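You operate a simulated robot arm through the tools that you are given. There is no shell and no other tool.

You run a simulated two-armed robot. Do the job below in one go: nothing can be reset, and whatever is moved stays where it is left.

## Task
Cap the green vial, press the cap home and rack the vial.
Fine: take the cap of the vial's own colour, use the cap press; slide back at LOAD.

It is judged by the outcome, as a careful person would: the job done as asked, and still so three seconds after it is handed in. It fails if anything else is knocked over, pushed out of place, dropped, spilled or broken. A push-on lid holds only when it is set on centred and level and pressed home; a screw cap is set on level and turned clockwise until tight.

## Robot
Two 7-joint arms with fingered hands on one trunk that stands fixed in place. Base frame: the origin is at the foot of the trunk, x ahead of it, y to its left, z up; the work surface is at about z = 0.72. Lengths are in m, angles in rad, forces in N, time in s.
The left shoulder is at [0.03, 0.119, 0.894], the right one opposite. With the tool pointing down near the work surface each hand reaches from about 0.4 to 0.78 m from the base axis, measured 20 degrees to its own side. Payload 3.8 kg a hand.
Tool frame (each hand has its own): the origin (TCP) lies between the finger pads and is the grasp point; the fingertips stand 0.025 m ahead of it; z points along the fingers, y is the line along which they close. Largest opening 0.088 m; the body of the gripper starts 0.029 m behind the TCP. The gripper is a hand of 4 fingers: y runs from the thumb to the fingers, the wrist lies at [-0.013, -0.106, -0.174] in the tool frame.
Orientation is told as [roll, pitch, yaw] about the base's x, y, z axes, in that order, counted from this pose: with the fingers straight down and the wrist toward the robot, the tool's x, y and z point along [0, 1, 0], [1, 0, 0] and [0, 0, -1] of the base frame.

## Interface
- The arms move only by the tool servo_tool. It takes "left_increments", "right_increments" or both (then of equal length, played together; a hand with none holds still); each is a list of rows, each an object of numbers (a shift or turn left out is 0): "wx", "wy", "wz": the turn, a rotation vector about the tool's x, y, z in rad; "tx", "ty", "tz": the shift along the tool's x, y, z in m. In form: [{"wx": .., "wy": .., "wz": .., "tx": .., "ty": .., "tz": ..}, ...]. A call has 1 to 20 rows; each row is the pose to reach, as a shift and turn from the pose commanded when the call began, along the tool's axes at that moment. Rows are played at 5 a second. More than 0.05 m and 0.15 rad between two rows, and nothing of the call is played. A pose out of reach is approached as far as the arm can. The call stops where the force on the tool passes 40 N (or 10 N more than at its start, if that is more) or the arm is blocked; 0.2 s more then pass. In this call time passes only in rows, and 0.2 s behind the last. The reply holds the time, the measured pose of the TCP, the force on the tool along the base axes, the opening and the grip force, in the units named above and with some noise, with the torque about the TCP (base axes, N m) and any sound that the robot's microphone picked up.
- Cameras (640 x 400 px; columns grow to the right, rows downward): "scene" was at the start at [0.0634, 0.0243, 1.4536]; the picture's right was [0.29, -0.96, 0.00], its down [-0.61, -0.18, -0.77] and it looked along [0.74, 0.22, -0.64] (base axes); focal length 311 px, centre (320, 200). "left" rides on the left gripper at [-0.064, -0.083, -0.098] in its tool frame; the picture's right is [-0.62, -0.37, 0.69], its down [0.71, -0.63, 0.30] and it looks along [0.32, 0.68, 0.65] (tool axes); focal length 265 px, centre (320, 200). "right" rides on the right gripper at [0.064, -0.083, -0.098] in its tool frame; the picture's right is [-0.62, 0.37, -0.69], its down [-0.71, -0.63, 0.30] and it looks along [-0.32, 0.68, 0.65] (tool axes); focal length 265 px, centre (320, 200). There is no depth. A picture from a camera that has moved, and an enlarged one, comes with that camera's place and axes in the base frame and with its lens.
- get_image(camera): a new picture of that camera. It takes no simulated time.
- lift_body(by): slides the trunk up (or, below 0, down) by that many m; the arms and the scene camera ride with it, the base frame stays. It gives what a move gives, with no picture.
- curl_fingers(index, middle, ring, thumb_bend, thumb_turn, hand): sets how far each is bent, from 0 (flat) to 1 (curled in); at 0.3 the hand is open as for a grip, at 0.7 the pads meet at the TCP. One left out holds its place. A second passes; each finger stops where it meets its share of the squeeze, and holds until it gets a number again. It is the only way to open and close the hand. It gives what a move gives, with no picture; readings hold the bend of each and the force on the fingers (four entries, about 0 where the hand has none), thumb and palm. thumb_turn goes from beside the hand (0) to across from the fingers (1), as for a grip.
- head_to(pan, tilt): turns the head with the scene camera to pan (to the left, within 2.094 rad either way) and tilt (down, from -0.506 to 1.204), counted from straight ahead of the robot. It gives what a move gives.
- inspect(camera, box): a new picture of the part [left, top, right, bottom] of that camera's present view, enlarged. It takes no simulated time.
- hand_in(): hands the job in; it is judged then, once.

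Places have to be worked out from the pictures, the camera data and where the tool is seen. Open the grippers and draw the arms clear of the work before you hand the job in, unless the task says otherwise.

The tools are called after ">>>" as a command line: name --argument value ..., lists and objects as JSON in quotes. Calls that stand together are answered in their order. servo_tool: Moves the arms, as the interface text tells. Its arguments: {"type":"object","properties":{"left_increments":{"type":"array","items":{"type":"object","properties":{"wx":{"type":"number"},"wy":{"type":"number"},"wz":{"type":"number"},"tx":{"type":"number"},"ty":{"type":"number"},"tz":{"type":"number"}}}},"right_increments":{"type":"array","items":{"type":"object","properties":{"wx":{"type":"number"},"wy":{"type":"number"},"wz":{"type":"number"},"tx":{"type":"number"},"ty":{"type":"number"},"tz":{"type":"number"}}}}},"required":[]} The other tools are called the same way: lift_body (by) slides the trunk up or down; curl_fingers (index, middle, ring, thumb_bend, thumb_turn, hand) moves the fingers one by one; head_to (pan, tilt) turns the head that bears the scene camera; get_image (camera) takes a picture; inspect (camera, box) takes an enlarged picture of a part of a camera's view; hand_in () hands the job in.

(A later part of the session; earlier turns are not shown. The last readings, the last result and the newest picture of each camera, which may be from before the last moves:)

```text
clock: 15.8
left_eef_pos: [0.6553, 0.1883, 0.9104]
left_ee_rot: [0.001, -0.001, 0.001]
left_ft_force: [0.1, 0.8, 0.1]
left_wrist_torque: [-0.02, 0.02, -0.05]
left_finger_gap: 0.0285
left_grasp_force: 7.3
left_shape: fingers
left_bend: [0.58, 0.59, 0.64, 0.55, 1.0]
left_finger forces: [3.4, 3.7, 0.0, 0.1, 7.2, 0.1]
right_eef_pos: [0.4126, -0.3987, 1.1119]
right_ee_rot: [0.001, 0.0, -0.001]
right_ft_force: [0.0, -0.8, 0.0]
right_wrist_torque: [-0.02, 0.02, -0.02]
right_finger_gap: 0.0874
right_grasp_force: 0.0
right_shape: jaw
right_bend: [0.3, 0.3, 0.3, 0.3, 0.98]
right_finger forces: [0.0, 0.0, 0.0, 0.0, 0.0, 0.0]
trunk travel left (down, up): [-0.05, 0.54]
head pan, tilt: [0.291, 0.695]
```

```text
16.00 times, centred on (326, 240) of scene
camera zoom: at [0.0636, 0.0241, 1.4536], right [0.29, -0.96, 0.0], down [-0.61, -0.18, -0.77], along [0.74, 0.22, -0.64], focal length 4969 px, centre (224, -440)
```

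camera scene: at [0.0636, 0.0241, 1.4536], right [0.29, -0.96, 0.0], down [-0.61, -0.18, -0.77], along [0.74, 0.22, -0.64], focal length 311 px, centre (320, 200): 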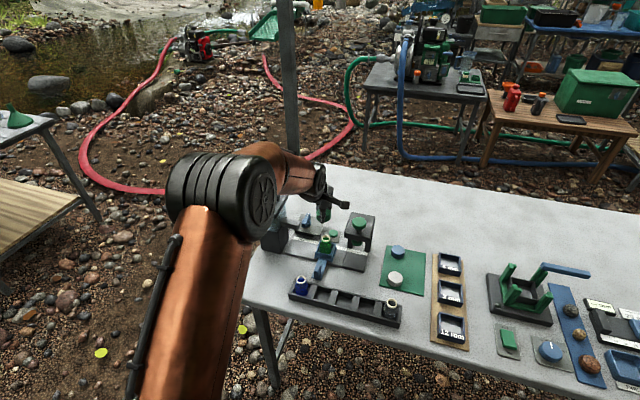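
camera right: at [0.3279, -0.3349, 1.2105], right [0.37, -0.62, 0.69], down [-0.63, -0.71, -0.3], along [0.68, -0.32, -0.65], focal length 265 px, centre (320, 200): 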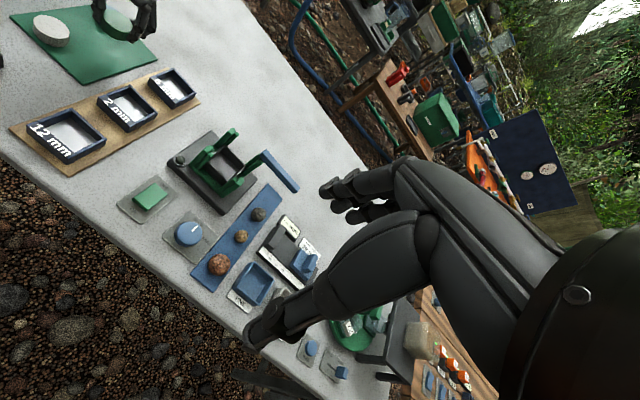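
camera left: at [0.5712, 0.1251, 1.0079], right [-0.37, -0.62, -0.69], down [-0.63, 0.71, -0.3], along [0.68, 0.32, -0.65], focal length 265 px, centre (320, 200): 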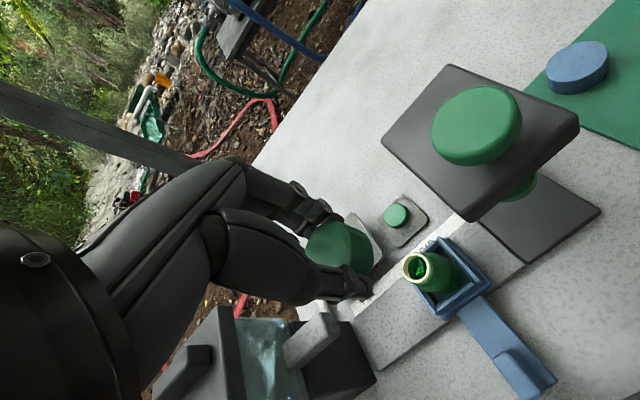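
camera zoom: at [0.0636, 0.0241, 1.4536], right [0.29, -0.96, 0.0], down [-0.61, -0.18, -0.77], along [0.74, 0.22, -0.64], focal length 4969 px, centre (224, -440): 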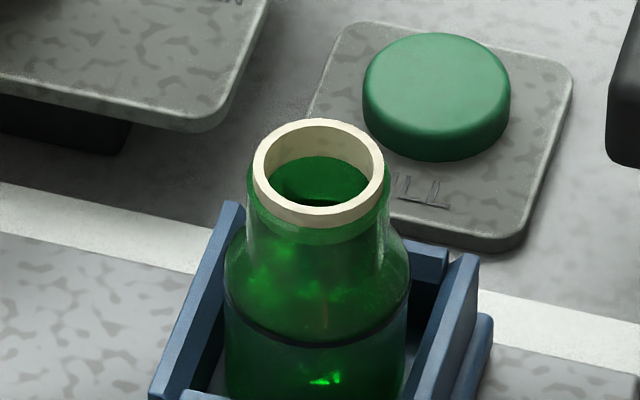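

From the scene view the cap is 8 mm too far toward +y, so I correct that and lower it to ~14 mm above the mouth. At the same time I bring the right hand's camera round to the right-hand side for a view along y, to check x alignment and level.

>>> servo_tool --left_increments '[{"tx": -0.003, "tz": 0.0}, {"tx": -0.008, "tz": 0.0}, {"tx": -0.008, "tz": 0.01}, {"tx": -0.008, "tz": 0.02}, {"tx": -0.008, "tz": 0.03}, {"tx": -0.008, "tz": 0.04}, {"tx": -0.008, "tz": 0.05}, {"tx": -0.008, "tz": 0.057}, {"tx": -0.008, "tz": 0.063}, {"tx": -0.008, "tz": 0.063}, {"tx": -0.008, "tz": 0.063}, {"tx": -0.008, "tz": 0.063}]' --right_increments '[{"tx": 0.03, "ty": 0.0136, "tz": 0.005, "wz": -0.131}, {"tx": 0.06, "ty": 0.0272, "tz": 0.015, "wz": -0.262}, {"tx": 0.09, "ty": 0.0408, "tz": 0.025, "wz": -0.393}, {"tx": 0.12, "ty": 0.0544, "tz": 0.035, "wz": -0.524}, {"tx": 0.15, "ty": 0.068, "tz": 0.045, "wz": -0.654}, {"tx": 0.18, "ty": 0.0815, "tz": 0.055, "wz": -0.785}, {"tx": 0.21, "ty": 0.095, "tz": 0.065, "wz": -0.916}, {"tx": 0.24, "ty": 0.109, "tz": 0.075, "wz": -1.047}, {"tx": 0.27, "ty": 0.122, "tz": 0.085, "wz": -1.178}, {"tx": 0.3, "ty": 0.136, "tz": 0.095, "wz": -1.309}, {"tx": 0.33, "ty": 0.15, "tz": 0.108, "wz": -1.44}, {"tx": 0.36, "ty": 0.163, "tz": 0.12, "wz": -1.571}]'

>>> get_image --camera "right"

>>> get_image --camera "scene"

```text
clock: 18.4
left_eef_pos: [0.6543, 0.1817, 0.8456]
left_ee_rot: [0.001, -0.001, 0.0]
left_ft_force: [-0.3, 0.2, -0.4]
left_wrist_torque: [0.0, 0.0, 0.02]
left_finger_gap: 0.0283
left_grasp_force: 7.5
left_shape: fingers
left_bend: [0.58, 0.59, 0.64, 0.55, 1.0]
left_finger forces: [3.5, 3.8, 0.0, 0.1, 7.3, 0.0]
right_eef_pos: [0.3374, -0.0363, 1.0753]
right_ee_rot: [0.031, 0.011, 1.501]
right_ft_force: [0.6, -0.2, -0.1]
right_wrist_torque: [-0.02, -0.04, 0.03]
right_finger_gap: 0.088
right_grasp_force: 0.0
right_shape: jaw
right_bend: [0.3, 0.3, 0.3, 0.3, 0.98]
right_finger forces: [0.0, 0.1, 0.1, 0.0, 0.0, 0.0]
right hand out of reach, approached as far as the arm can: row 4, 5, 6, 7, 8, 9, 10, 11, 12
trunk travel left (down, up): [-0.05, 0.54]
head pan, tilt: [0.291, 0.695]
```

```text
taken
camera right: at [0.2704, -0.1148, 1.1773], right [0.67, 0.33, 0.67], down [0.66, -0.68, -0.32], along [0.35, 0.65, -0.67], focal length 265 px, centre (320, 200)
```

right: 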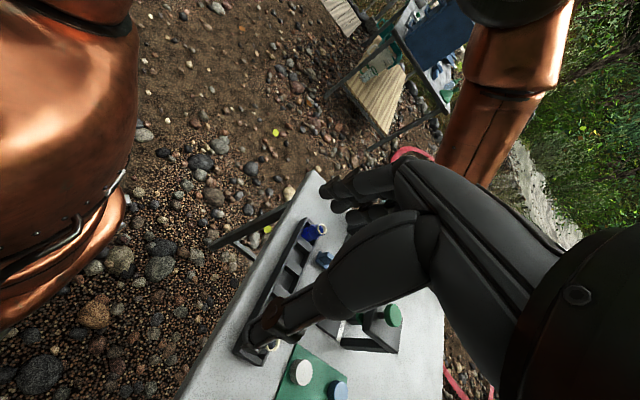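

```text
taken
camera scene: at [0.0631, 0.0253, 1.4536], right [0.29, -0.96, 0.0], down [-0.61, -0.18, -0.77], along [0.74, 0.22, -0.64], focal length 311 px, centre (320, 200)
```

scene: 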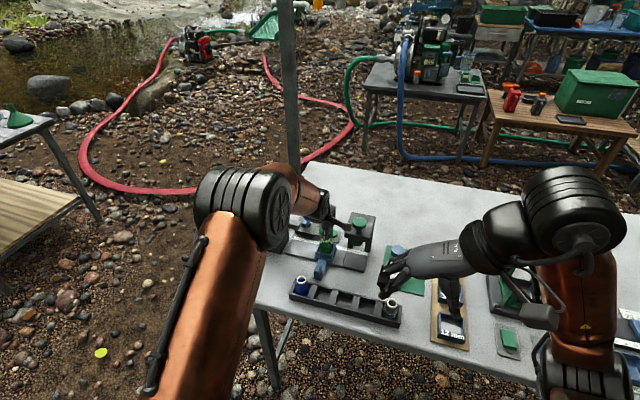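

The right hand stopped short at [0.337, -0.036, 1.075]. I'll nudge it forward from here toward the viewing spot.

>>> servo_tool --right_increments '[{"tx": -0.03, "tz": 0.005}, {"tx": -0.06, "tz": 0.01}, {"tx": -0.09, "tz": 0.02}, {"tx": -0.12, "tz": 0.03}, {"tx": -0.15, "tz": 0.04}, {"tx": -0.18, "tz": 0.05}]'

>>> get_image --camera "right"

```text
clock: 19.8
left_eef_pos: [0.6545, 0.1797, 0.847]
left_ee_rot: [0.001, 0.0, 0.0]
left_ft_force: [0.0, -0.4, 0.2]
left_wrist_torque: [0.01, 0.0, -0.04]
left_finger_gap: 0.0283
left_grasp_force: 7.0
left_shape: fingers
left_bend: [0.58, 0.59, 0.64, 0.55, 1.0]
left_finger forces: [3.5, 3.8, 0.0, 0.0, 7.3, 0.1]
right_eef_pos: [0.3379, -0.0385, 1.0754]
right_ee_rot: [0.03, 0.011, 1.499]
right_ft_force: [0.7, 1.1, -1.0]
right_wrist_torque: [0.0, 0.0, -0.02]
right_finger_gap: 0.088
right_grasp_force: 0.1
right_shape: jaw
right_bend: [0.3, 0.3, 0.3, 0.3, 0.98]
right_finger forces: [0.0, 0.0, 0.0, 0.0, 0.0, 0.0]
right hand out of reach, approached as far as the arm can: row 1, 2, 3, 4, 5, 6
trunk travel left (down, up): [-0.05, 0.54]
head pan, tilt: [0.291, 0.695]
```

```text
taken
camera right: at [0.2711, -0.1155, 1.177], right [0.67, 0.33, 0.67], down [0.66, -0.68, -0.32], along [0.35, 0.65, -0.67], focal length 265 px, centre (320, 200)
```

right: 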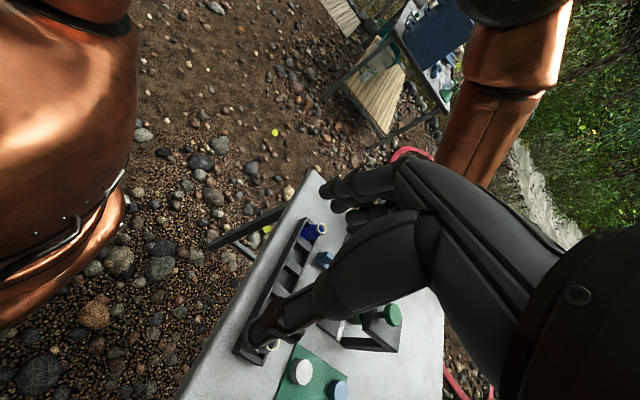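

The right wrist is at a joint limit in that configuration. I'll unwind it to yaw 0 further forward, then try turning there.

>>> servo_tool --right_increments '[{"tx": -0.0, "ty": -0.008, "wz": 0.13}, {"tx": -0.0, "ty": -0.017, "wz": 0.26}, {"tx": -0.01, "ty": -0.025, "wz": 0.39}, {"tx": -0.03, "ty": -0.034, "wz": 0.52}, {"tx": -0.05, "ty": -0.042, "wz": 0.65}, {"tx": -0.07, "ty": -0.05, "wz": 0.78}, {"tx": -0.09, "ty": -0.06, "wz": 0.91}, {"tx": -0.11, "ty": -0.07, "wz": 1.04}, {"tx": -0.13, "ty": -0.08, "wz": 1.17}, {"tx": -0.15, "ty": -0.09, "wz": 1.3}, {"tx": -0.17, "ty": -0.1, "tz": 0.01, "wz": 1.4}, {"tx": -0.2, "ty": -0.1, "tz": 0.02, "wz": 1.5}]'

```text
clock: 22.4
left_eef_pos: [0.6547, 0.1806, 0.8461]
left_ee_rot: [-0.001, 0.001, 0.001]
left_ft_force: [-0.7, -0.4, -0.2]
left_wrist_torque: [0.01, -0.01, 0.0]
left_finger_gap: 0.0286
left_grasp_force: 7.4
left_shape: fingers
left_bend: [0.58, 0.59, 0.64, 0.55, 1.0]
left_finger forces: [3.4, 3.8, 0.1, 0.0, 7.3, 0.1]
right_eef_pos: [0.5321, -0.1542, 1.0489]
right_ee_rot: [-0.011, 0.032, 0.0]
right_ft_force: [-0.1, 0.3, -1.0]
right_wrist_torque: [-0.04, 0.01, -0.01]
right_finger_gap: 0.0879
right_grasp_force: 0.1
right_shape: jaw
right_bend: [0.3, 0.3, 0.3, 0.3, 0.98]
right_finger forces: [0.0, 0.1, 0.1, 0.1, 0.1, 0.0]
trunk travel left (down, up): [-0.05, 0.54]
head pan, tilt: [0.291, 0.695]
```

The right hand is free again at [0.532, -0.154, 1.049]. Now I turn it to about +85° while moving to the viewing spot.

>>> servo_tool --right_increments '[{"tx": 0.005, "ty": 0.004, "tz": 0.0, "wz": -0.125}, {"tx": 0.01, "ty": 0.008, "tz": 0.0, "wz": -0.25}, {"tx": 0.02, "ty": 0.012, "tz": 0.005, "wz": -0.375}, {"tx": 0.03, "ty": 0.016, "tz": 0.01, "wz": -0.5}, {"tx": 0.04, "ty": 0.02, "tz": 0.015, "wz": -0.625}, {"tx": 0.05, "ty": 0.024, "tz": 0.02, "wz": -0.75}, {"tx": 0.06, "ty": 0.028, "tz": 0.025, "wz": -0.875}, {"tx": 0.07, "ty": 0.032, "tz": 0.03, "wz": -1.0}, {"tx": 0.08, "ty": 0.036, "tz": 0.035, "wz": -1.125}, {"tx": 0.09, "ty": 0.04, "tz": 0.04, "wz": -1.25}, {"tx": 0.1, "ty": 0.043, "tz": 0.045, "wz": -1.375}, {"tx": 0.11, "ty": 0.043, "tz": 0.049, "wz": -1.5}]'

>>> get_image --camera "right"

```text
clock: 25.0
left_eef_pos: [0.6563, 0.1851, 0.8439]
left_ee_rot: [-0.005, 0.003, 0.001]
left_ft_force: [0.1, 0.7, -0.4]
left_wrist_torque: [-0.07, 0.02, -0.04]
left_finger_gap: 0.0285
left_grasp_force: 7.0
left_shape: fingers
left_bend: [0.58, 0.59, 0.64, 0.55, 1.0]
left_finger forces: [3.5, 3.8, 0.2, 0.0, 7.4, 0.1]
right_eef_pos: [0.3599, -0.0058, 1.0353]
right_ee_rot: [0.101, 0.028, 1.413]
right_ft_force: [-0.3, 0.7, -0.5]
right_wrist_torque: [-0.03, 0.01, -0.01]
right_finger_gap: 0.0883
right_grasp_force: 0.1
right_shape: jaw
right_bend: [0.3, 0.3, 0.3, 0.3, 0.98]
right_finger forces: [0.0, 0.0, 0.0, 0.1, 0.1, 0.0]
right hand out of reach, approached as far as the arm can: row 6, 7, 8, 9, 10, 11, 12
trunk travel left (down, up): [-0.05, 0.54]
head pan, tilt: [0.291, 0.695]
```

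```text
taken
camera right: at [0.2937, -0.0762, 1.1413], right [0.74, 0.27, 0.62], down [0.57, -0.74, -0.36], along [0.36, 0.62, -0.7], focal length 265 px, centre (320, 200)
```

right: 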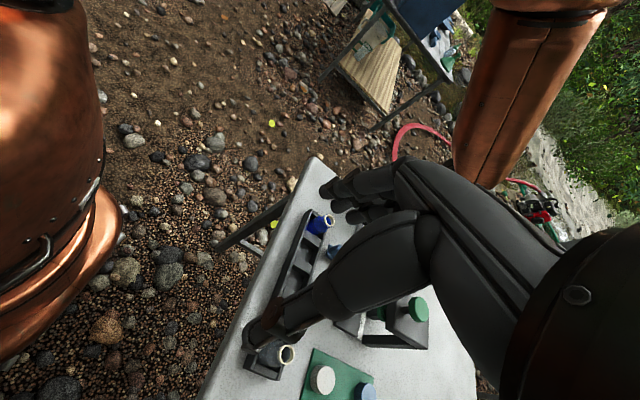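

The right arm can't take that yaw, and the left reading shifted slightly (y 0.185), possibly from the two arms brushing. I'll withdraw the right arm to its own side and drop the idea of that view.

>>> servo_tool --right_increments '[{"tx": 0.0, "ty": -0.02, "wz": 0.11}, {"tx": -0.0, "ty": -0.04, "wz": 0.23}, {"tx": -0.01, "ty": -0.06, "wz": 0.35}, {"tx": -0.03, "ty": -0.08, "wz": 0.47}, {"tx": -0.05, "ty": -0.1, "wz": 0.59}, {"tx": -0.07, "ty": -0.12, "wz": 0.71}, {"tx": -0.09, "ty": -0.14, "wz": 0.83}, {"tx": -0.11, "ty": -0.16, "wz": 0.95}, {"tx": -0.13, "ty": -0.18, "wz": 1.07}, {"tx": -0.15, "ty": -0.2, "wz": 1.19}, {"tx": -0.16, "ty": -0.21, "wz": 1.3}, {"tx": -0.16, "ty": -0.22, "wz": 1.41}]'

>>> get_image --camera "scene"

```text
clock: 27.6
left_eef_pos: [0.6536, 0.1805, 0.8465]
left_ee_rot: [-0.001, 0.0, -0.002]
left_ft_force: [-0.3, -0.1, -1.1]
left_wrist_torque: [-0.01, -0.03, 0.0]
left_finger_gap: 0.0284
left_grasp_force: 7.4
left_shape: fingers
left_bend: [0.58, 0.59, 0.64, 0.55, 1.0]
left_finger forces: [3.5, 3.8, 0.0, 0.0, 7.3, 0.1]
right_eef_pos: [0.4802, -0.2524, 1.0204]
right_ee_rot: [-0.009, 0.101, -0.004]
right_ft_force: [0.1, 0.4, 0.6]
right_wrist_torque: [0.02, 0.0, 0.02]
right_finger_gap: 0.0882
right_grasp_force: 0.1
right_shape: jaw
right_bend: [0.3, 0.3, 0.3, 0.3, 0.98]
right_finger forces: [0.0, 0.0, 0.1, 0.1, 0.0, 0.0]
trunk travel left (down, up): [-0.05, 0.54]
head pan, tilt: [0.291, 0.695]
```

```text
taken
camera scene: at [0.0632, 0.0243, 1.4536], right [0.29, -0.96, 0.0], down [-0.61, -0.18, -0.77], along [0.74, 0.22, -0.64], focal length 311 px, centre (320, 200)
```

scene: 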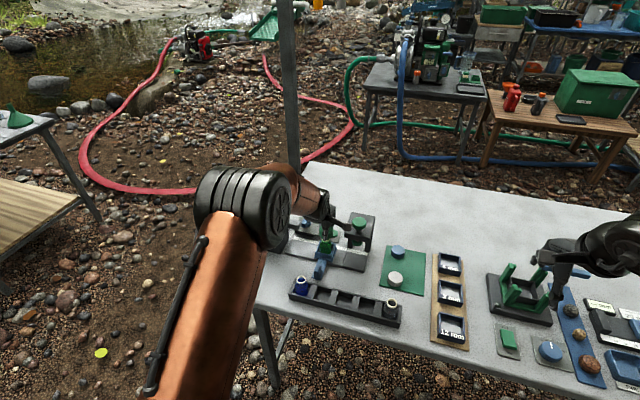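

The left hand is back at [0.654, 0.1805, 0.8465]. I'll take close-ups of the cap above the vial from the scene and left cameras.

>>> inspect --camera "scene" --box '[308, 212, 348, 252]'

>>> inspect --camera "left" --box '[280, 200, 440, 320]'

>>> get_image --camera "right"

```text
10.00 times, centred on (328, 232) of scene
camera zoom: at [0.0632, 0.0243, 1.4536], right [0.29, -0.96, 0.0], down [-0.61, -0.18, -0.77], along [0.74, 0.22, -0.64], focal length 3106 px, centre (240, -120)
```

zoom: 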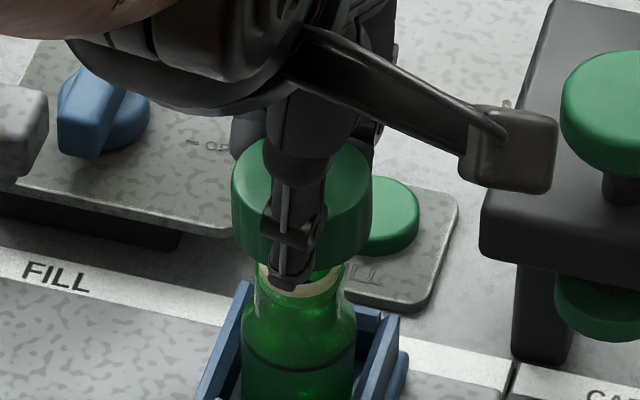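

```text
3.33 times, centred on (360, 260) of left
camera zoom: at [0.5705, 0.1166, 0.9451], right [-0.37, -0.62, -0.69], down [-0.63, 0.71, -0.3], along [0.68, 0.32, -0.65], focal length 885 px, centre (187, 0)
```

zoom: 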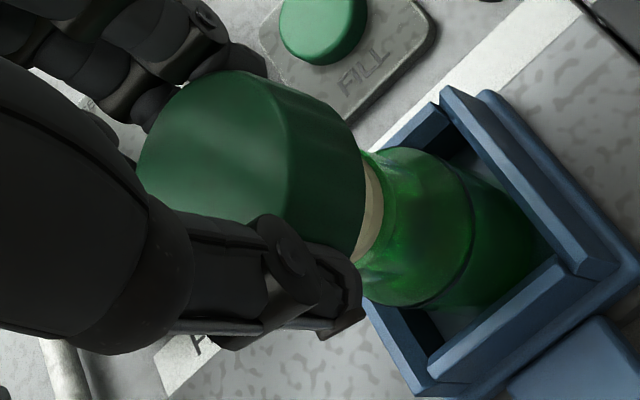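

```text
taken
camera right: at [0.4068, -0.1871, 1.1267], right [0.43, -0.62, 0.66], down [-0.66, -0.71, -0.23], along [0.61, -0.33, -0.72], focal length 265 px, centre (320, 200)
```

right: 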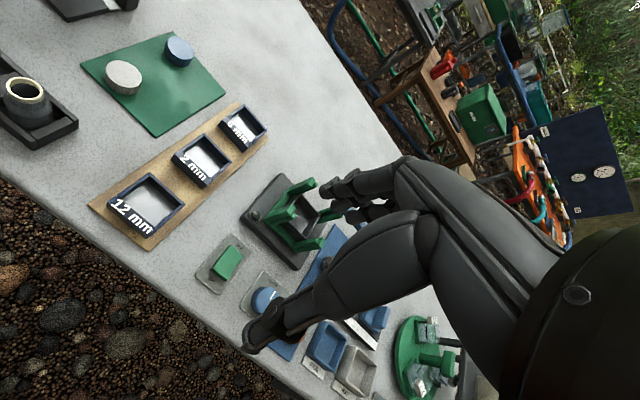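

In y, the cap and mouth centres now coincide in the scene view (302 px vs 301 px). For x, I'll zoom the left view where the cap's lower edge crosses the visible rim of the mouth.

>>> inspect --camera "left" --box '[340, 225, 420, 300]'

>>> inspect --camera "scene" --box '[316, 222, 344, 240]'

```text
5.33 times, centred on (380, 262) of left
camera zoom: at [0.5705, 0.1166, 0.9451], right [-0.37, -0.62, -0.69], down [-0.63, 0.71, -0.3], along [0.68, 0.32, -0.65], focal length 1416 px, centre (0, -133)
```

zoom: 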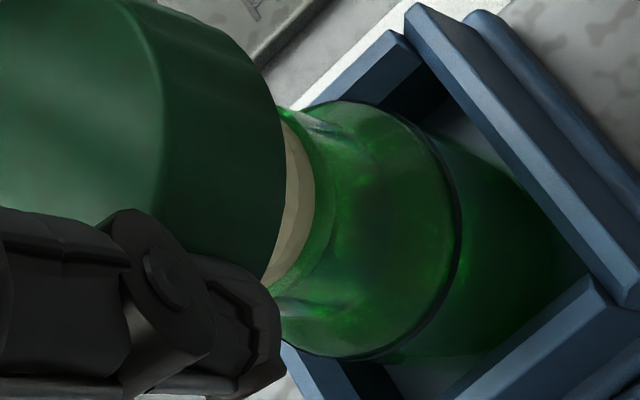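

```text
16.00 times, centred on (330, 231) of scene
camera zoom: at [0.0632, 0.0243, 1.4536], right [0.29, -0.96, 0.0], down [-0.61, -0.18, -0.77], along [0.74, 0.22, -0.64], focal length 4969 px, centre (160, -296)
```

zoom: 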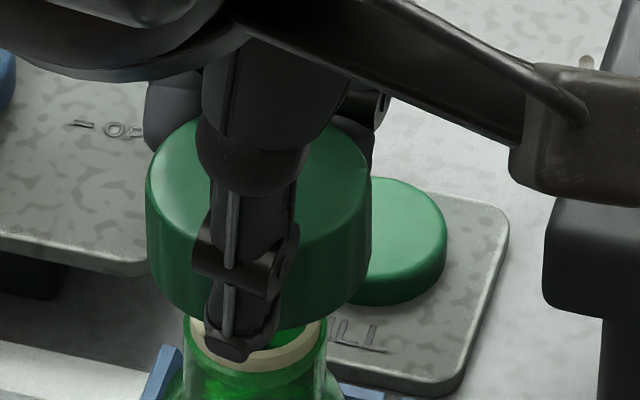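

Both views agree that the cap and mouth axes coincide within about 1–2 mm. I'll lower slowly and watch the force for first contact.

>>> servo_tool --left_increments '[{"tz": 0.002}, {"tz": 0.004}, {"tz": 0.006}, {"tz": 0.007}]'

>>> inspect --camera "left" --box '[340, 225, 420, 300]'

>>> inspect --camera "scene" --box '[316, 226, 344, 244]'

```text
clock: 28.6
left_eef_pos: [0.6549, 0.1813, 0.839]
left_ee_rot: [0.001, -0.001, 0.0]
left_ft_force: [-0.1, -0.4, -0.5]
left_wrist_torque: [0.04, 0.02, 0.02]
left_finger_gap: 0.0286
left_grasp_force: 7.3
left_shape: fingers
left_bend: [0.58, 0.59, 0.64, 0.55, 1.0]
left_finger forces: [3.6, 3.8, 0.0, 0.0, 7.3, 0.1]
right_eef_pos: [0.4792, -0.2521, 1.0196]
right_ee_rot: [-0.006, 0.101, -0.003]
right_ft_force: [-0.7, -1.0, -0.5]
right_wrist_torque: [0.02, 0.01, 0.01]
right_finger_gap: 0.0879
right_grasp_force: 0.0
right_shape: jaw
right_bend: [0.3, 0.3, 0.3, 0.3, 0.98]
right_finger forces: [0.0, 0.0, 0.0, 0.0, 0.1, 0.0]
trunk travel left (down, up): [-0.05, 0.54]
head pan, tilt: [0.291, 0.695]
```

```text
5.33 times, centred on (380, 262) of left
camera zoom: at [0.5707, 0.1167, 0.9379], right [-0.37, -0.62, -0.69], down [-0.63, 0.71, -0.3], along [0.68, 0.32, -0.65], focal length 1416 px, centre (0, -133)
```

zoom: 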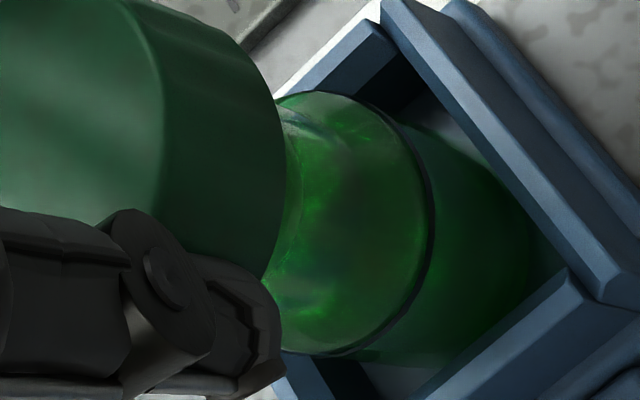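

```text
16.00 times, centred on (330, 235) of scene
camera zoom: at [0.0635, 0.0241, 1.4536], right [0.29, -0.96, 0.0], down [-0.61, -0.18, -0.77], along [0.74, 0.22, -0.64], focal length 4969 px, centre (160, -360)
```

zoom: 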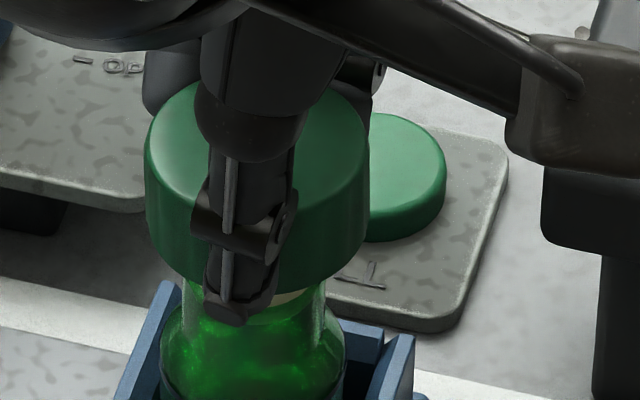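

No contact yet; the cap bottom is around z ≈ 0.806. I'll continue in small steps.

>>> servo_tool --left_increments '[{"tz": 0.001}, {"tz": 0.002}, {"tz": 0.003}, {"tz": 0.004}]'

```text
clock: 29.6
left_eef_pos: [0.6538, 0.1808, 0.8354]
left_ee_rot: [0.0, 0.0, 0.001]
left_ft_force: [0.6, 0.6, 1.0]
left_wrist_torque: [-0.02, 0.01, 0.0]
left_finger_gap: 0.0285
left_grasp_force: 7.4
left_shape: fingers
left_bend: [0.58, 0.59, 0.64, 0.55, 1.0]
left_finger forces: [3.5, 3.8, 0.1, 0.0, 7.3, 0.0]
right_eef_pos: [0.4792, -0.253, 1.0198]
right_ee_rot: [-0.009, 0.103, -0.003]
right_ft_force: [-0.9, -0.3, 0.2]
right_wrist_torque: [-0.01, 0.02, -0.01]
right_finger_gap: 0.088
right_grasp_force: 0.0
right_shape: jaw
right_bend: [0.3, 0.3, 0.3, 0.3, 0.98]
right_finger forces: [0.0, 0.0, 0.0, 0.0, 0.0, 0.0]
trunk travel left (down, up): [-0.05, 0.54]
head pan, tilt: [0.291, 0.695]
```

Force is still near noise at z = 0.8354. I'll keep going by 1 mm rows.

>>> servo_tool --left_increments '[{"tz": 0.001}, {"tz": 0.002}, {"tz": 0.003}]'

>>> inspect --camera "left" --box '[340, 225, 420, 300]'

>>> inspect --camera "scene" --box '[316, 226, 344, 244]'

```text
clock: 30.4
left_eef_pos: [0.6544, 0.1794, 0.8314]
left_ee_rot: [-0.001, -0.001, 0.0]
left_ft_force: [0.0, -0.6, -0.5]
left_wrist_torque: [-0.03, -0.01, -0.03]
left_finger_gap: 0.0285
left_grasp_force: 7.5
left_shape: fingers
left_bend: [0.58, 0.59, 0.64, 0.55, 1.0]
left_finger forces: [3.4, 3.8, 0.0, 0.1, 7.3, 0.0]
right_eef_pos: [0.4793, -0.2524, 1.0199]
right_ee_rot: [-0.007, 0.101, -0.003]
right_ft_force: [-0.2, 0.0, 0.0]
right_wrist_torque: [0.01, -0.02, -0.03]
right_finger_gap: 0.088
right_grasp_force: 0.1
right_shape: jaw
right_bend: [0.3, 0.3, 0.3, 0.3, 0.98]
right_finger forces: [0.0, 0.0, 0.1, 0.0, 0.0, 0.1]
trunk travel left (down, up): [-0.05, 0.54]
head pan, tilt: [0.291, 0.695]
```

```text
5.33 times, centred on (380, 262) of left
camera zoom: at [0.571, 0.1169, 0.9308], right [-0.37, -0.62, -0.69], down [-0.63, 0.71, -0.3], along [0.68, 0.32, -0.65], focal length 1416 px, centre (0, -133)
```

zoom: 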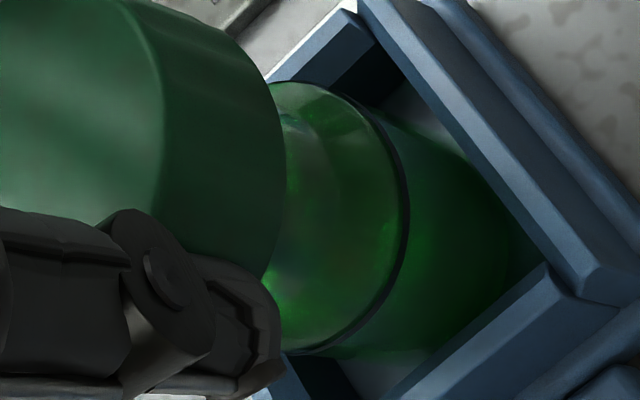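

```text
16.00 times, centred on (330, 235) of scene
camera zoom: at [0.0635, 0.0241, 1.4536], right [0.29, -0.96, 0.0], down [-0.61, -0.18, -0.77], along [0.74, 0.22, -0.64], focal length 4969 px, centre (160, -360)
```

zoom: 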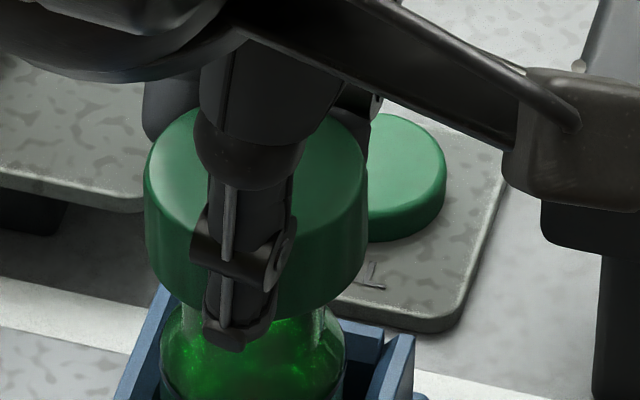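

There's still no contact at z = 0.8314; the cap may be passing over the rim. I'll continue carefully.

>>> servo_tool --left_increments '[{"tz": 0.001}, {"tz": 0.002}, {"tz": 0.003}]'

```text
clock: 31.2
left_eef_pos: [0.6544, 0.1792, 0.8297]
left_ee_rot: [-0.001, 0.0, 0.0]
left_ft_force: [0.1, 0.1, 0.0]
left_wrist_torque: [0.02, 0.03, 0.01]
left_finger_gap: 0.0286
left_grasp_force: 7.3
left_shape: fingers
left_bend: [0.58, 0.59, 0.64, 0.55, 1.0]
left_finger forces: [3.5, 3.8, 0.1, 0.1, 7.3, 0.0]
right_eef_pos: [0.4794, -0.2527, 1.0197]
right_ee_rot: [-0.008, 0.101, -0.002]
right_ft_force: [-0.4, 0.8, 0.1]
right_wrist_torque: [-0.04, 0.01, 0.0]
right_finger_gap: 0.088
right_grasp_force: 0.0
right_shape: jaw
right_bend: [0.3, 0.3, 0.3, 0.3, 0.98]
right_finger forces: [0.0, 0.0, 0.0, 0.1, 0.1, 0.0]
trunk travel left (down, up): [-0.05, 0.54]
head pan, tilt: [0.291, 0.695]
```

No force yet at 0.829. Another 2 mm.

>>> servo_tool --left_increments '[{"tz": 0.001}, {"tz": 0.002}]'

>>> inspect --camera "scene" --box '[316, 226, 344, 244]'

>>> inspect --camera "left" --box '[340, 225, 420, 300]'

```text
clock: 31.8
left_eef_pos: [0.6548, 0.1805, 0.8282]
left_ee_rot: [0.0, 0.0, 0.0]
left_ft_force: [-0.1, 0.3, 1.4]
left_wrist_torque: [0.01, -0.02, -0.03]
left_finger_gap: 0.0283
left_grasp_force: 7.5
left_shape: fingers
left_bend: [0.58, 0.59, 0.64, 0.55, 1.0]
left_finger forces: [3.6, 4.0, 0.0, 0.1, 7.5, 0.0]
right_eef_pos: [0.4802, -0.2521, 1.0202]
right_ee_rot: [-0.006, 0.102, -0.002]
right_ft_force: [0.7, 0.1, 0.4]
right_wrist_torque: [0.03, -0.01, 0.01]
right_finger_gap: 0.0879
right_grasp_force: 0.0
right_shape: jaw
right_bend: [0.3, 0.3, 0.3, 0.3, 0.98]
right_finger forces: [0.1, 0.0, 0.0, 0.0, 0.0, 0.0]
trunk travel left (down, up): [-0.05, 0.54]
head pan, tilt: [0.291, 0.695]
```

```text
16.00 times, centred on (330, 235) of scene
camera zoom: at [0.0634, 0.024, 1.4536], right [0.29, -0.96, 0.0], down [-0.61, -0.18, -0.77], along [0.74, 0.22, -0.64], focal length 4969 px, centre (160, -360)
```

zoom: 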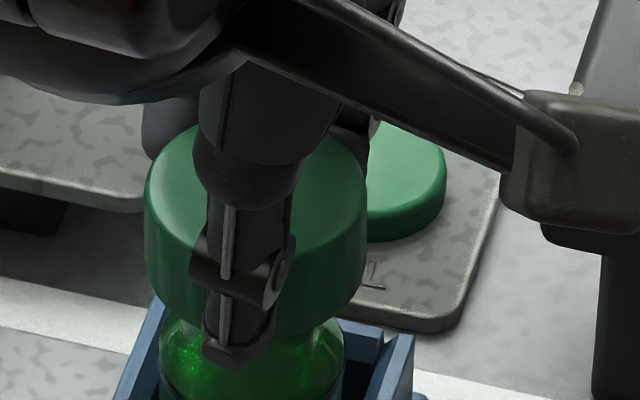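

```text
5.33 times, centred on (380, 262) of left
camera zoom: at [0.5711, 0.117, 0.926], right [-0.37, -0.62, -0.69], down [-0.63, 0.71, -0.3], along [0.68, 0.32, -0.65], focal length 1416 px, centre (0, -133)
```

zoom: 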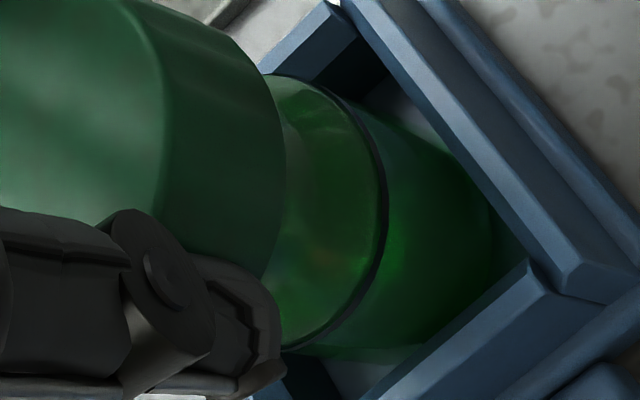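

There may be slight contact (1.4 N) at 0.828, and the cap now hides the neck in the scene view. I'll go 1 mm at a time.

>>> servo_tool --left_increments '[{"tz": 0.001}, {"tz": 0.001}]'

```text
clock: 32.4
left_eef_pos: [0.6549, 0.1797, 0.8261]
left_ee_rot: [0.0, -0.001, -0.001]
left_ft_force: [-0.5, -0.1, 0.4]
left_wrist_torque: [-0.02, 0.0, -0.01]
left_finger_gap: 0.0285
left_grasp_force: 7.7
left_shape: fingers
left_bend: [0.58, 0.59, 0.64, 0.55, 1.0]
left_finger forces: [3.5, 3.9, 0.0, 0.0, 7.3, 0.0]
right_eef_pos: [0.4799, -0.2522, 1.02]
right_ee_rot: [-0.008, 0.101, -0.003]
right_ft_force: [0.5, 0.1, -0.4]
right_wrist_torque: [0.01, -0.02, -0.02]
right_finger_gap: 0.0879
right_grasp_force: 0.1
right_shape: jaw
right_bend: [0.3, 0.3, 0.3, 0.3, 0.98]
right_finger forces: [0.0, 0.0, 0.0, 0.1, 0.0, 0.0]
trunk travel left (down, up): [-0.05, 0.54]
head pan, tilt: [0.291, 0.695]
```

No clear contact yet at 0.826. I'll continue in 1 mm steps.

>>> servo_tool --left_increments '[{"tz": 0.001}, {"tz": 0.002}]'

```text
clock: 33.0
left_eef_pos: [0.6547, 0.1808, 0.8254]
left_ee_rot: [0.001, -0.001, -0.001]
left_ft_force: [0.8, 0.4, 2.8]
left_wrist_torque: [0.02, -0.06, 0.0]
left_finger_gap: 0.0285
left_grasp_force: 7.4
left_shape: fingers
left_bend: [0.58, 0.59, 0.64, 0.55, 1.0]
left_finger forces: [3.6, 4.2, 0.0, 0.1, 7.7, 0.0]
right_eef_pos: [0.4794, -0.253, 1.0202]
right_ee_rot: [-0.007, 0.102, -0.003]
right_ft_force: [0.8, 0.7, -0.5]
right_wrist_torque: [0.0, -0.03, 0.01]
right_finger_gap: 0.0879
right_grasp_force: 0.0
right_shape: jaw
right_bend: [0.3, 0.3, 0.3, 0.3, 0.98]
right_finger forces: [0.0, 0.0, 0.0, 0.0, 0.0, 0.0]
trunk travel left (down, up): [-0.05, 0.54]
head pan, tilt: [0.291, 0.695]
```

Contact is building (2.8 N up). I'll look closely before pushing further.

>>> inspect --camera "scene" --box '[312, 224, 348, 250]'

>>> inspect --camera "left" --box '[290, 200, 430, 310]'

```text
15.38 times, centred on (330, 237) of scene
camera zoom: at [0.0631, 0.024, 1.4536], right [0.29, -0.96, 0.0], down [-0.61, -0.18, -0.77], along [0.74, 0.22, -0.64], focal length 4778 px, centre (166, -369)
```

zoom: 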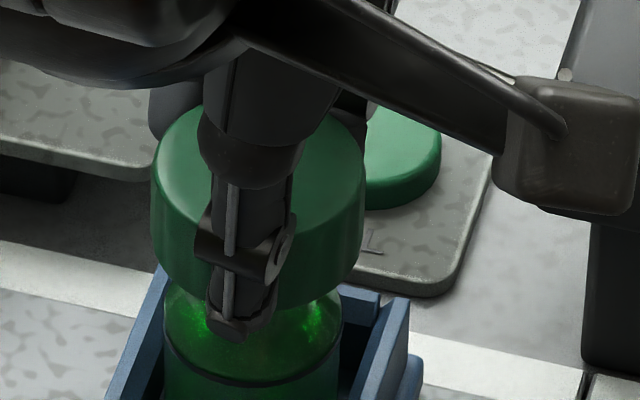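

```text
3.64 times, centred on (360, 255) of left
camera zoom: at [0.5709, 0.117, 0.9235], right [-0.37, -0.62, -0.69], down [-0.63, 0.71, -0.3], along [0.68, 0.32, -0.65], focal length 965 px, centre (174, 0)
```

zoom: 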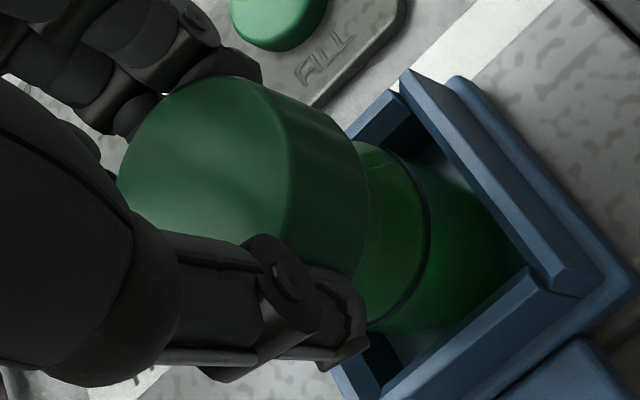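

The cap is over the neck and centred within about 1 mm laterally. I'll push on gently to seat it on the rim.

>>> servo_tool --left_increments '[{"tz": 0.001}, {"tz": 0.002}]'

```text
clock: 33.6
left_eef_pos: [0.6542, 0.1808, 0.8247]
left_ee_rot: [0.001, -0.002, 0.0]
left_ft_force: [0.1, 0.2, 7.2]
left_wrist_torque: [0.03, -0.07, 0.02]
left_finger_gap: 0.0286
left_grasp_force: 8.1
left_shape: fingers
left_bend: [0.58, 0.59, 0.64, 0.55, 1.0]
left_finger forces: [3.9, 4.6, 0.0, 0.1, 8.1, 0.1]
right_eef_pos: [0.4793, -0.2529, 1.0214]
right_ee_rot: [-0.007, 0.102, -0.001]
right_ft_force: [0.6, 0.1, 0.1]
right_wrist_torque: [0.03, -0.02, -0.01]
right_finger_gap: 0.088
right_grasp_force: 0.1
right_shape: jaw
right_bend: [0.3, 0.3, 0.3, 0.3, 0.98]
right_finger forces: [0.0, 0.0, 0.0, 0.0, 0.0, 0.0]
trunk travel left (down, up): [-0.05, 0.54]
head pan, tilt: [0.291, 0.695]
```

The cap is now on the neck with 7 N of seating force, level in the hand. I'll ease the force off slightly and open the fingers gently.

>>> servo_tool --left_increments '[{"tz": -0.001}]'

>>> curl_fingers --hand "left" --index 0.52 --middle 0.52 --ring 0.52 --thumb_bend 0.5

>>> inspect --camera "scene" --box '[312, 224, 348, 250]'

>>> inspect --camera "left" --box '[290, 200, 430, 310]'

```text
clock: 34.0
left_eef_pos: [0.6542, 0.181, 0.8241]
left_ee_rot: [0.0, -0.001, -0.001]
left_ft_force: [0.3, 0.3, 5.6]
left_wrist_torque: [0.02, -0.12, 0.02]
left_finger_gap: 0.0283
left_grasp_force: 7.8
left_shape: fingers
left_bend: [0.58, 0.59, 0.64, 0.55, 1.0]
left_finger forces: [3.8, 4.7, 0.1, 0.1, 7.7, 0.0]
right_eef_pos: [0.4787, -0.2525, 1.0211]
right_ee_rot: [-0.006, 0.102, -0.002]
right_ft_force: [0.4, -0.3, 0.7]
right_wrist_torque: [0.02, -0.03, -0.02]
right_finger_gap: 0.0878
right_grasp_force: 0.1
right_shape: jaw
right_bend: [0.3, 0.3, 0.3, 0.3, 0.98]
right_finger forces: [0.1, 0.0, 0.0, 0.0, 0.0, 0.0]
trunk travel left (down, up): [-0.05, 0.54]
head pan, tilt: [0.291, 0.695]
```

```text
clock: 35.0
left_eef_pos: [0.6544, 0.1798, 0.8235]
left_ee_rot: [0.0, 0.001, 0.0]
left_ft_force: [0.4, -0.5, -0.4]
left_wrist_torque: [0.01, -0.03, 0.0]
left_finger_gap: 0.0392
left_grasp_force: 0.1
left_shape: fingers
left_bend: [0.52, 0.52, 0.52, 0.5, 1.0]
left_finger forces: [0.0, 0.0, 0.0, 0.0, 0.1, 0.0]
right_eef_pos: [0.4778, -0.252, 1.0199]
right_ee_rot: [-0.008, 0.101, -0.002]
right_ft_force: [-0.3, -0.8, 0.6]
right_wrist_torque: [0.01, 0.03, -0.01]
right_finger_gap: 0.088
right_grasp_force: 0.1
right_shape: jaw
right_bend: [0.3, 0.3, 0.3, 0.3, 0.98]
right_finger forces: [0.0, 0.0, 0.0, 0.0, 0.0, 0.0]
trunk travel left (down, up): [-0.05, 0.54]
head pan, tilt: [0.291, 0.695]
```

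```text
15.38 times, centred on (330, 237) of scene
camera zoom: at [0.0635, 0.0241, 1.4536], right [0.29, -0.96, 0.0], down [-0.61, -0.18, -0.77], along [0.74, 0.22, -0.64], focal length 4778 px, centre (166, -369)
```

zoom: 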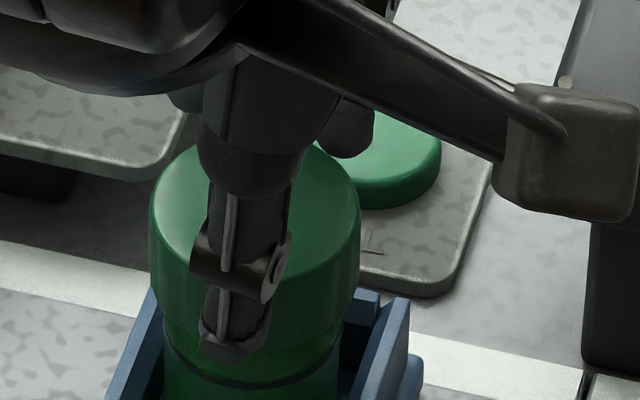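

```text
3.64 times, centred on (360, 255) of left
camera zoom: at [0.5708, 0.1169, 0.9221], right [-0.37, -0.62, -0.69], down [-0.63, 0.71, -0.3], along [0.68, 0.32, -0.65], focal length 965 px, centre (174, 0)
```

zoom: 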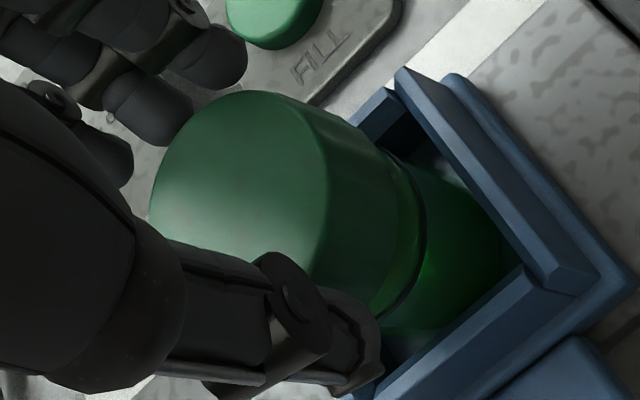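

On release the cap dropped onto the vial and now sits centred (254.5 px vs the body's 254 px). I'll open wider and lift the hand straight up.

>>> curl_fingers --hand "left" --index 0.42 --middle 0.42 --ring 0.42 --thumb_bend 0.42

>>> servo_tool --left_increments '[{"tz": -0.01}, {"tz": -0.025}, {"tz": -0.05}, {"tz": -0.085}]'

>>> inspect --camera "scene" --box '[312, 224, 348, 250]'

>>> inspect --camera "left" --box '[360, 220, 500, 320]'

```text
clock: 36.0
left_eef_pos: [0.6544, 0.181, 0.8228]
left_ee_rot: [0.001, 0.0, -0.001]
left_ft_force: [0.4, 0.0, -0.5]
left_wrist_torque: [-0.03, 0.04, 0.03]
left_finger_gap: 0.0585
left_grasp_force: 0.0
left_shape: fingers
left_bend: [0.42, 0.42, 0.42, 0.42, 0.99]
left_finger forces: [0.1, 0.0, 0.1, 0.1, 0.0, 0.0]
right_eef_pos: [0.4794, -0.2523, 1.0198]
right_ee_rot: [-0.008, 0.101, -0.001]
right_ft_force: [0.2, -0.2, -0.1]
right_wrist_torque: [0.02, 0.01, 0.04]
right_finger_gap: 0.0879
right_grasp_force: 0.0
right_shape: jaw
right_bend: [0.3, 0.3, 0.3, 0.3, 0.98]
right_finger forces: [0.0, 0.0, 0.1, 0.1, 0.1, 0.0]
trunk travel left (down, up): [-0.05, 0.54]
head pan, tilt: [0.291, 0.695]
```

```text
clock: 37.0
left_eef_pos: [0.6558, 0.1809, 0.9088]
left_ee_rot: [-0.001, 0.001, -0.003]
left_ft_force: [0.6, -0.5, 0.2]
left_wrist_torque: [0.04, 0.03, 0.06]
left_finger_gap: 0.0583
left_grasp_force: 0.1
left_shape: fingers
left_bend: [0.42, 0.42, 0.42, 0.42, 0.99]
left_finger forces: [0.0, 0.1, 0.0, 0.1, 0.0, 0.1]
right_eef_pos: [0.4792, -0.2524, 1.0204]
right_ee_rot: [-0.008, 0.101, -0.002]
right_ft_force: [0.5, -0.3, -0.9]
right_wrist_torque: [0.0, -0.02, -0.04]
right_finger_gap: 0.0879
right_grasp_force: 0.0
right_shape: jaw
right_bend: [0.3, 0.3, 0.3, 0.3, 0.98]
right_finger forces: [0.0, 0.1, 0.0, 0.0, 0.0, 0.0]
trunk travel left (down, up): [-0.05, 0.54]
head pan, tilt: [0.291, 0.695]
```

```text
15.38 times, centred on (330, 237) of scene
camera zoom: at [0.063, 0.024, 1.4536], right [0.29, -0.96, 0.0], down [-0.61, -0.18, -0.77], along [0.74, 0.22, -0.64], focal length 4778 px, centre (166, -369)
```

zoom: 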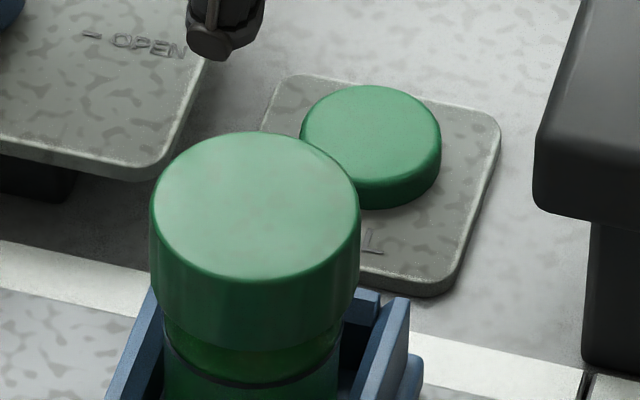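

```text
4.00 times, centred on (430, 270) of left
camera zoom: at [0.571, 0.1172, 1.0067], right [-0.37, -0.62, -0.69], down [-0.63, 0.72, -0.3], along [0.68, 0.32, -0.65], focal length 1062 px, centre (-120, -80)
```

zoom: 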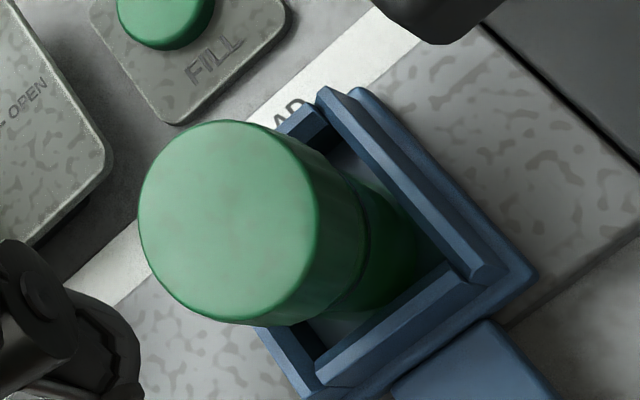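

The cap sits level and centred on the green vial. Now I measure the carriage handle precisely for sliding it to CAP.

>>> inspect --camera "scene" --box '[300, 240, 350, 285]'

>>> inspect --camera "left" --box '[440, 280, 580, 400]'

>>> get_image --camera "left"

```text
8.89 times, centred on (325, 262) of scene
camera zoom: at [0.063, 0.024, 1.4536], right [0.29, -0.96, 0.0], down [-0.61, -0.18, -0.77], along [0.74, 0.22, -0.64], focal length 2761 px, centre (276, -356)
```

zoom: 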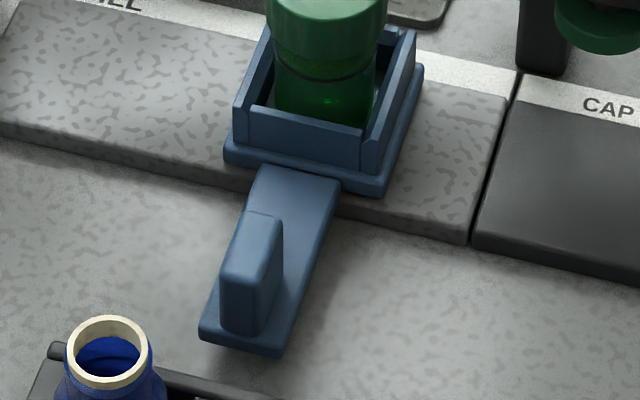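

```text
3.33 times, centred on (510, 340) of left
camera zoom: at [0.571, 0.1172, 1.0067], right [-0.37, -0.62, -0.69], down [-0.63, 0.72, -0.3], along [0.68, 0.32, -0.65], focal length 885 px, centre (-313, -267)
```

zoom: 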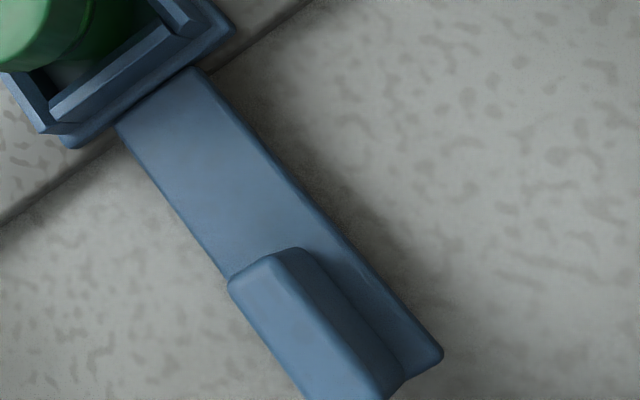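

```text
taken
camera left: at [0.571, 0.1172, 1.0067], right [-0.37, -0.62, -0.69], down [-0.63, 0.72, -0.3], along [0.68, 0.32, -0.65], focal length 265 px, centre (320, 200)
```

left: 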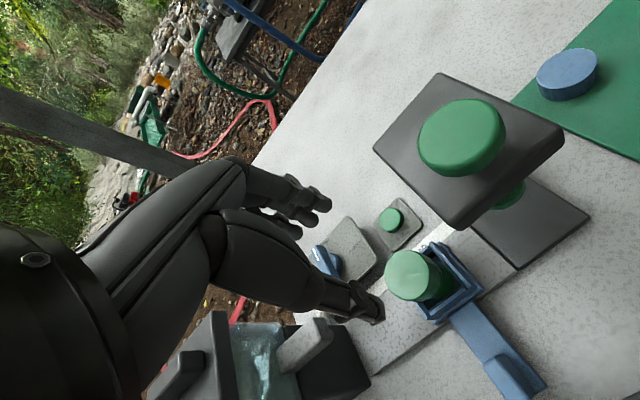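

The handle block is about x 0.557–0.58, y ≈ 0.181, top z ≈ 0.785. I'll pinch it along x between thumb and fingers, which gives control both ways. First I move above it and look.

>>> servo_tool --left_increments '[{"ty": -0.03, "tx": 0.001}, {"ty": -0.06, "tx": 0.002}, {"ty": -0.087, "tx": 0.003, "tz": 0.01}, {"ty": -0.087, "tx": 0.003, "tz": 0.04}, {"ty": -0.087, "tx": 0.003, "tz": 0.07}]'

>>> get_image --camera "left"

>>> inspect --camera "scene" --box '[280, 210, 370, 290]'

```text
clock: 38.2
left_eef_pos: [0.5682, 0.1826, 0.8377]
left_ee_rot: [0.001, 0.001, 0.0]
left_ft_force: [0.2, 0.0, -0.1]
left_wrist_torque: [0.01, 0.0, -0.02]
left_finger_gap: 0.0584
left_grasp_force: 0.1
left_shape: fingers
left_bend: [0.42, 0.42, 0.42, 0.42, 0.99]
left_finger forces: [0.0, 0.0, 0.1, 0.0, 0.0, 0.0]
right_eef_pos: [0.4801, -0.2515, 1.0211]
right_ee_rot: [-0.008, 0.103, -0.002]
right_ft_force: [0.0, -0.6, -0.2]
right_wrist_torque: [-0.01, 0.0, 0.01]
right_finger_gap: 0.0879
right_grasp_force: 0.0
right_shape: jaw
right_bend: [0.3, 0.3, 0.3, 0.3, 0.98]
right_finger forces: [0.1, 0.1, 0.1, 0.0, 0.0, 0.0]
trunk travel left (down, up): [-0.05, 0.54]
head pan, tilt: [0.291, 0.695]
```

```text
taken
camera left: at [0.484, 0.1207, 0.9365], right [-0.37, -0.62, -0.69], down [-0.63, 0.71, -0.3], along [0.68, 0.32, -0.65], focal length 265 px, centre (320, 200)
```

left: 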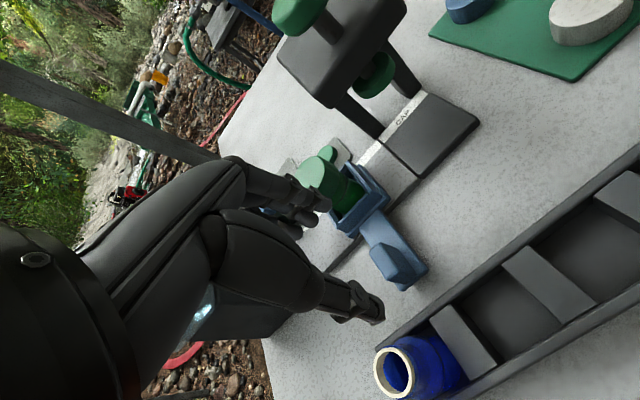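

```text
5.00 times, centred on (325, 250) of scene
camera zoom: at [0.0636, 0.0242, 1.4536], right [0.29, -0.96, 0.0], down [-0.61, -0.18, -0.77], along [0.73, 0.22, -0.64], focal length 1553 px, centre (295, -50)
```

zoom: 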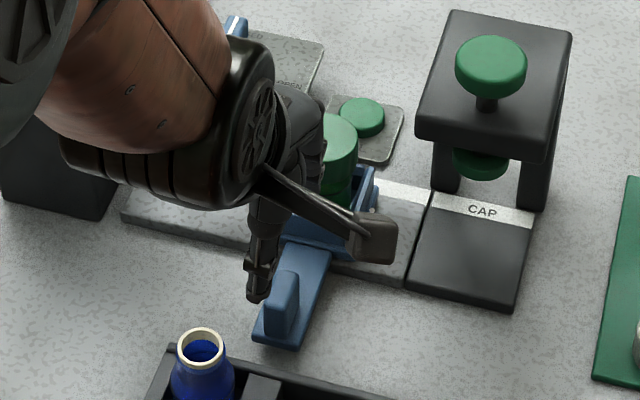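

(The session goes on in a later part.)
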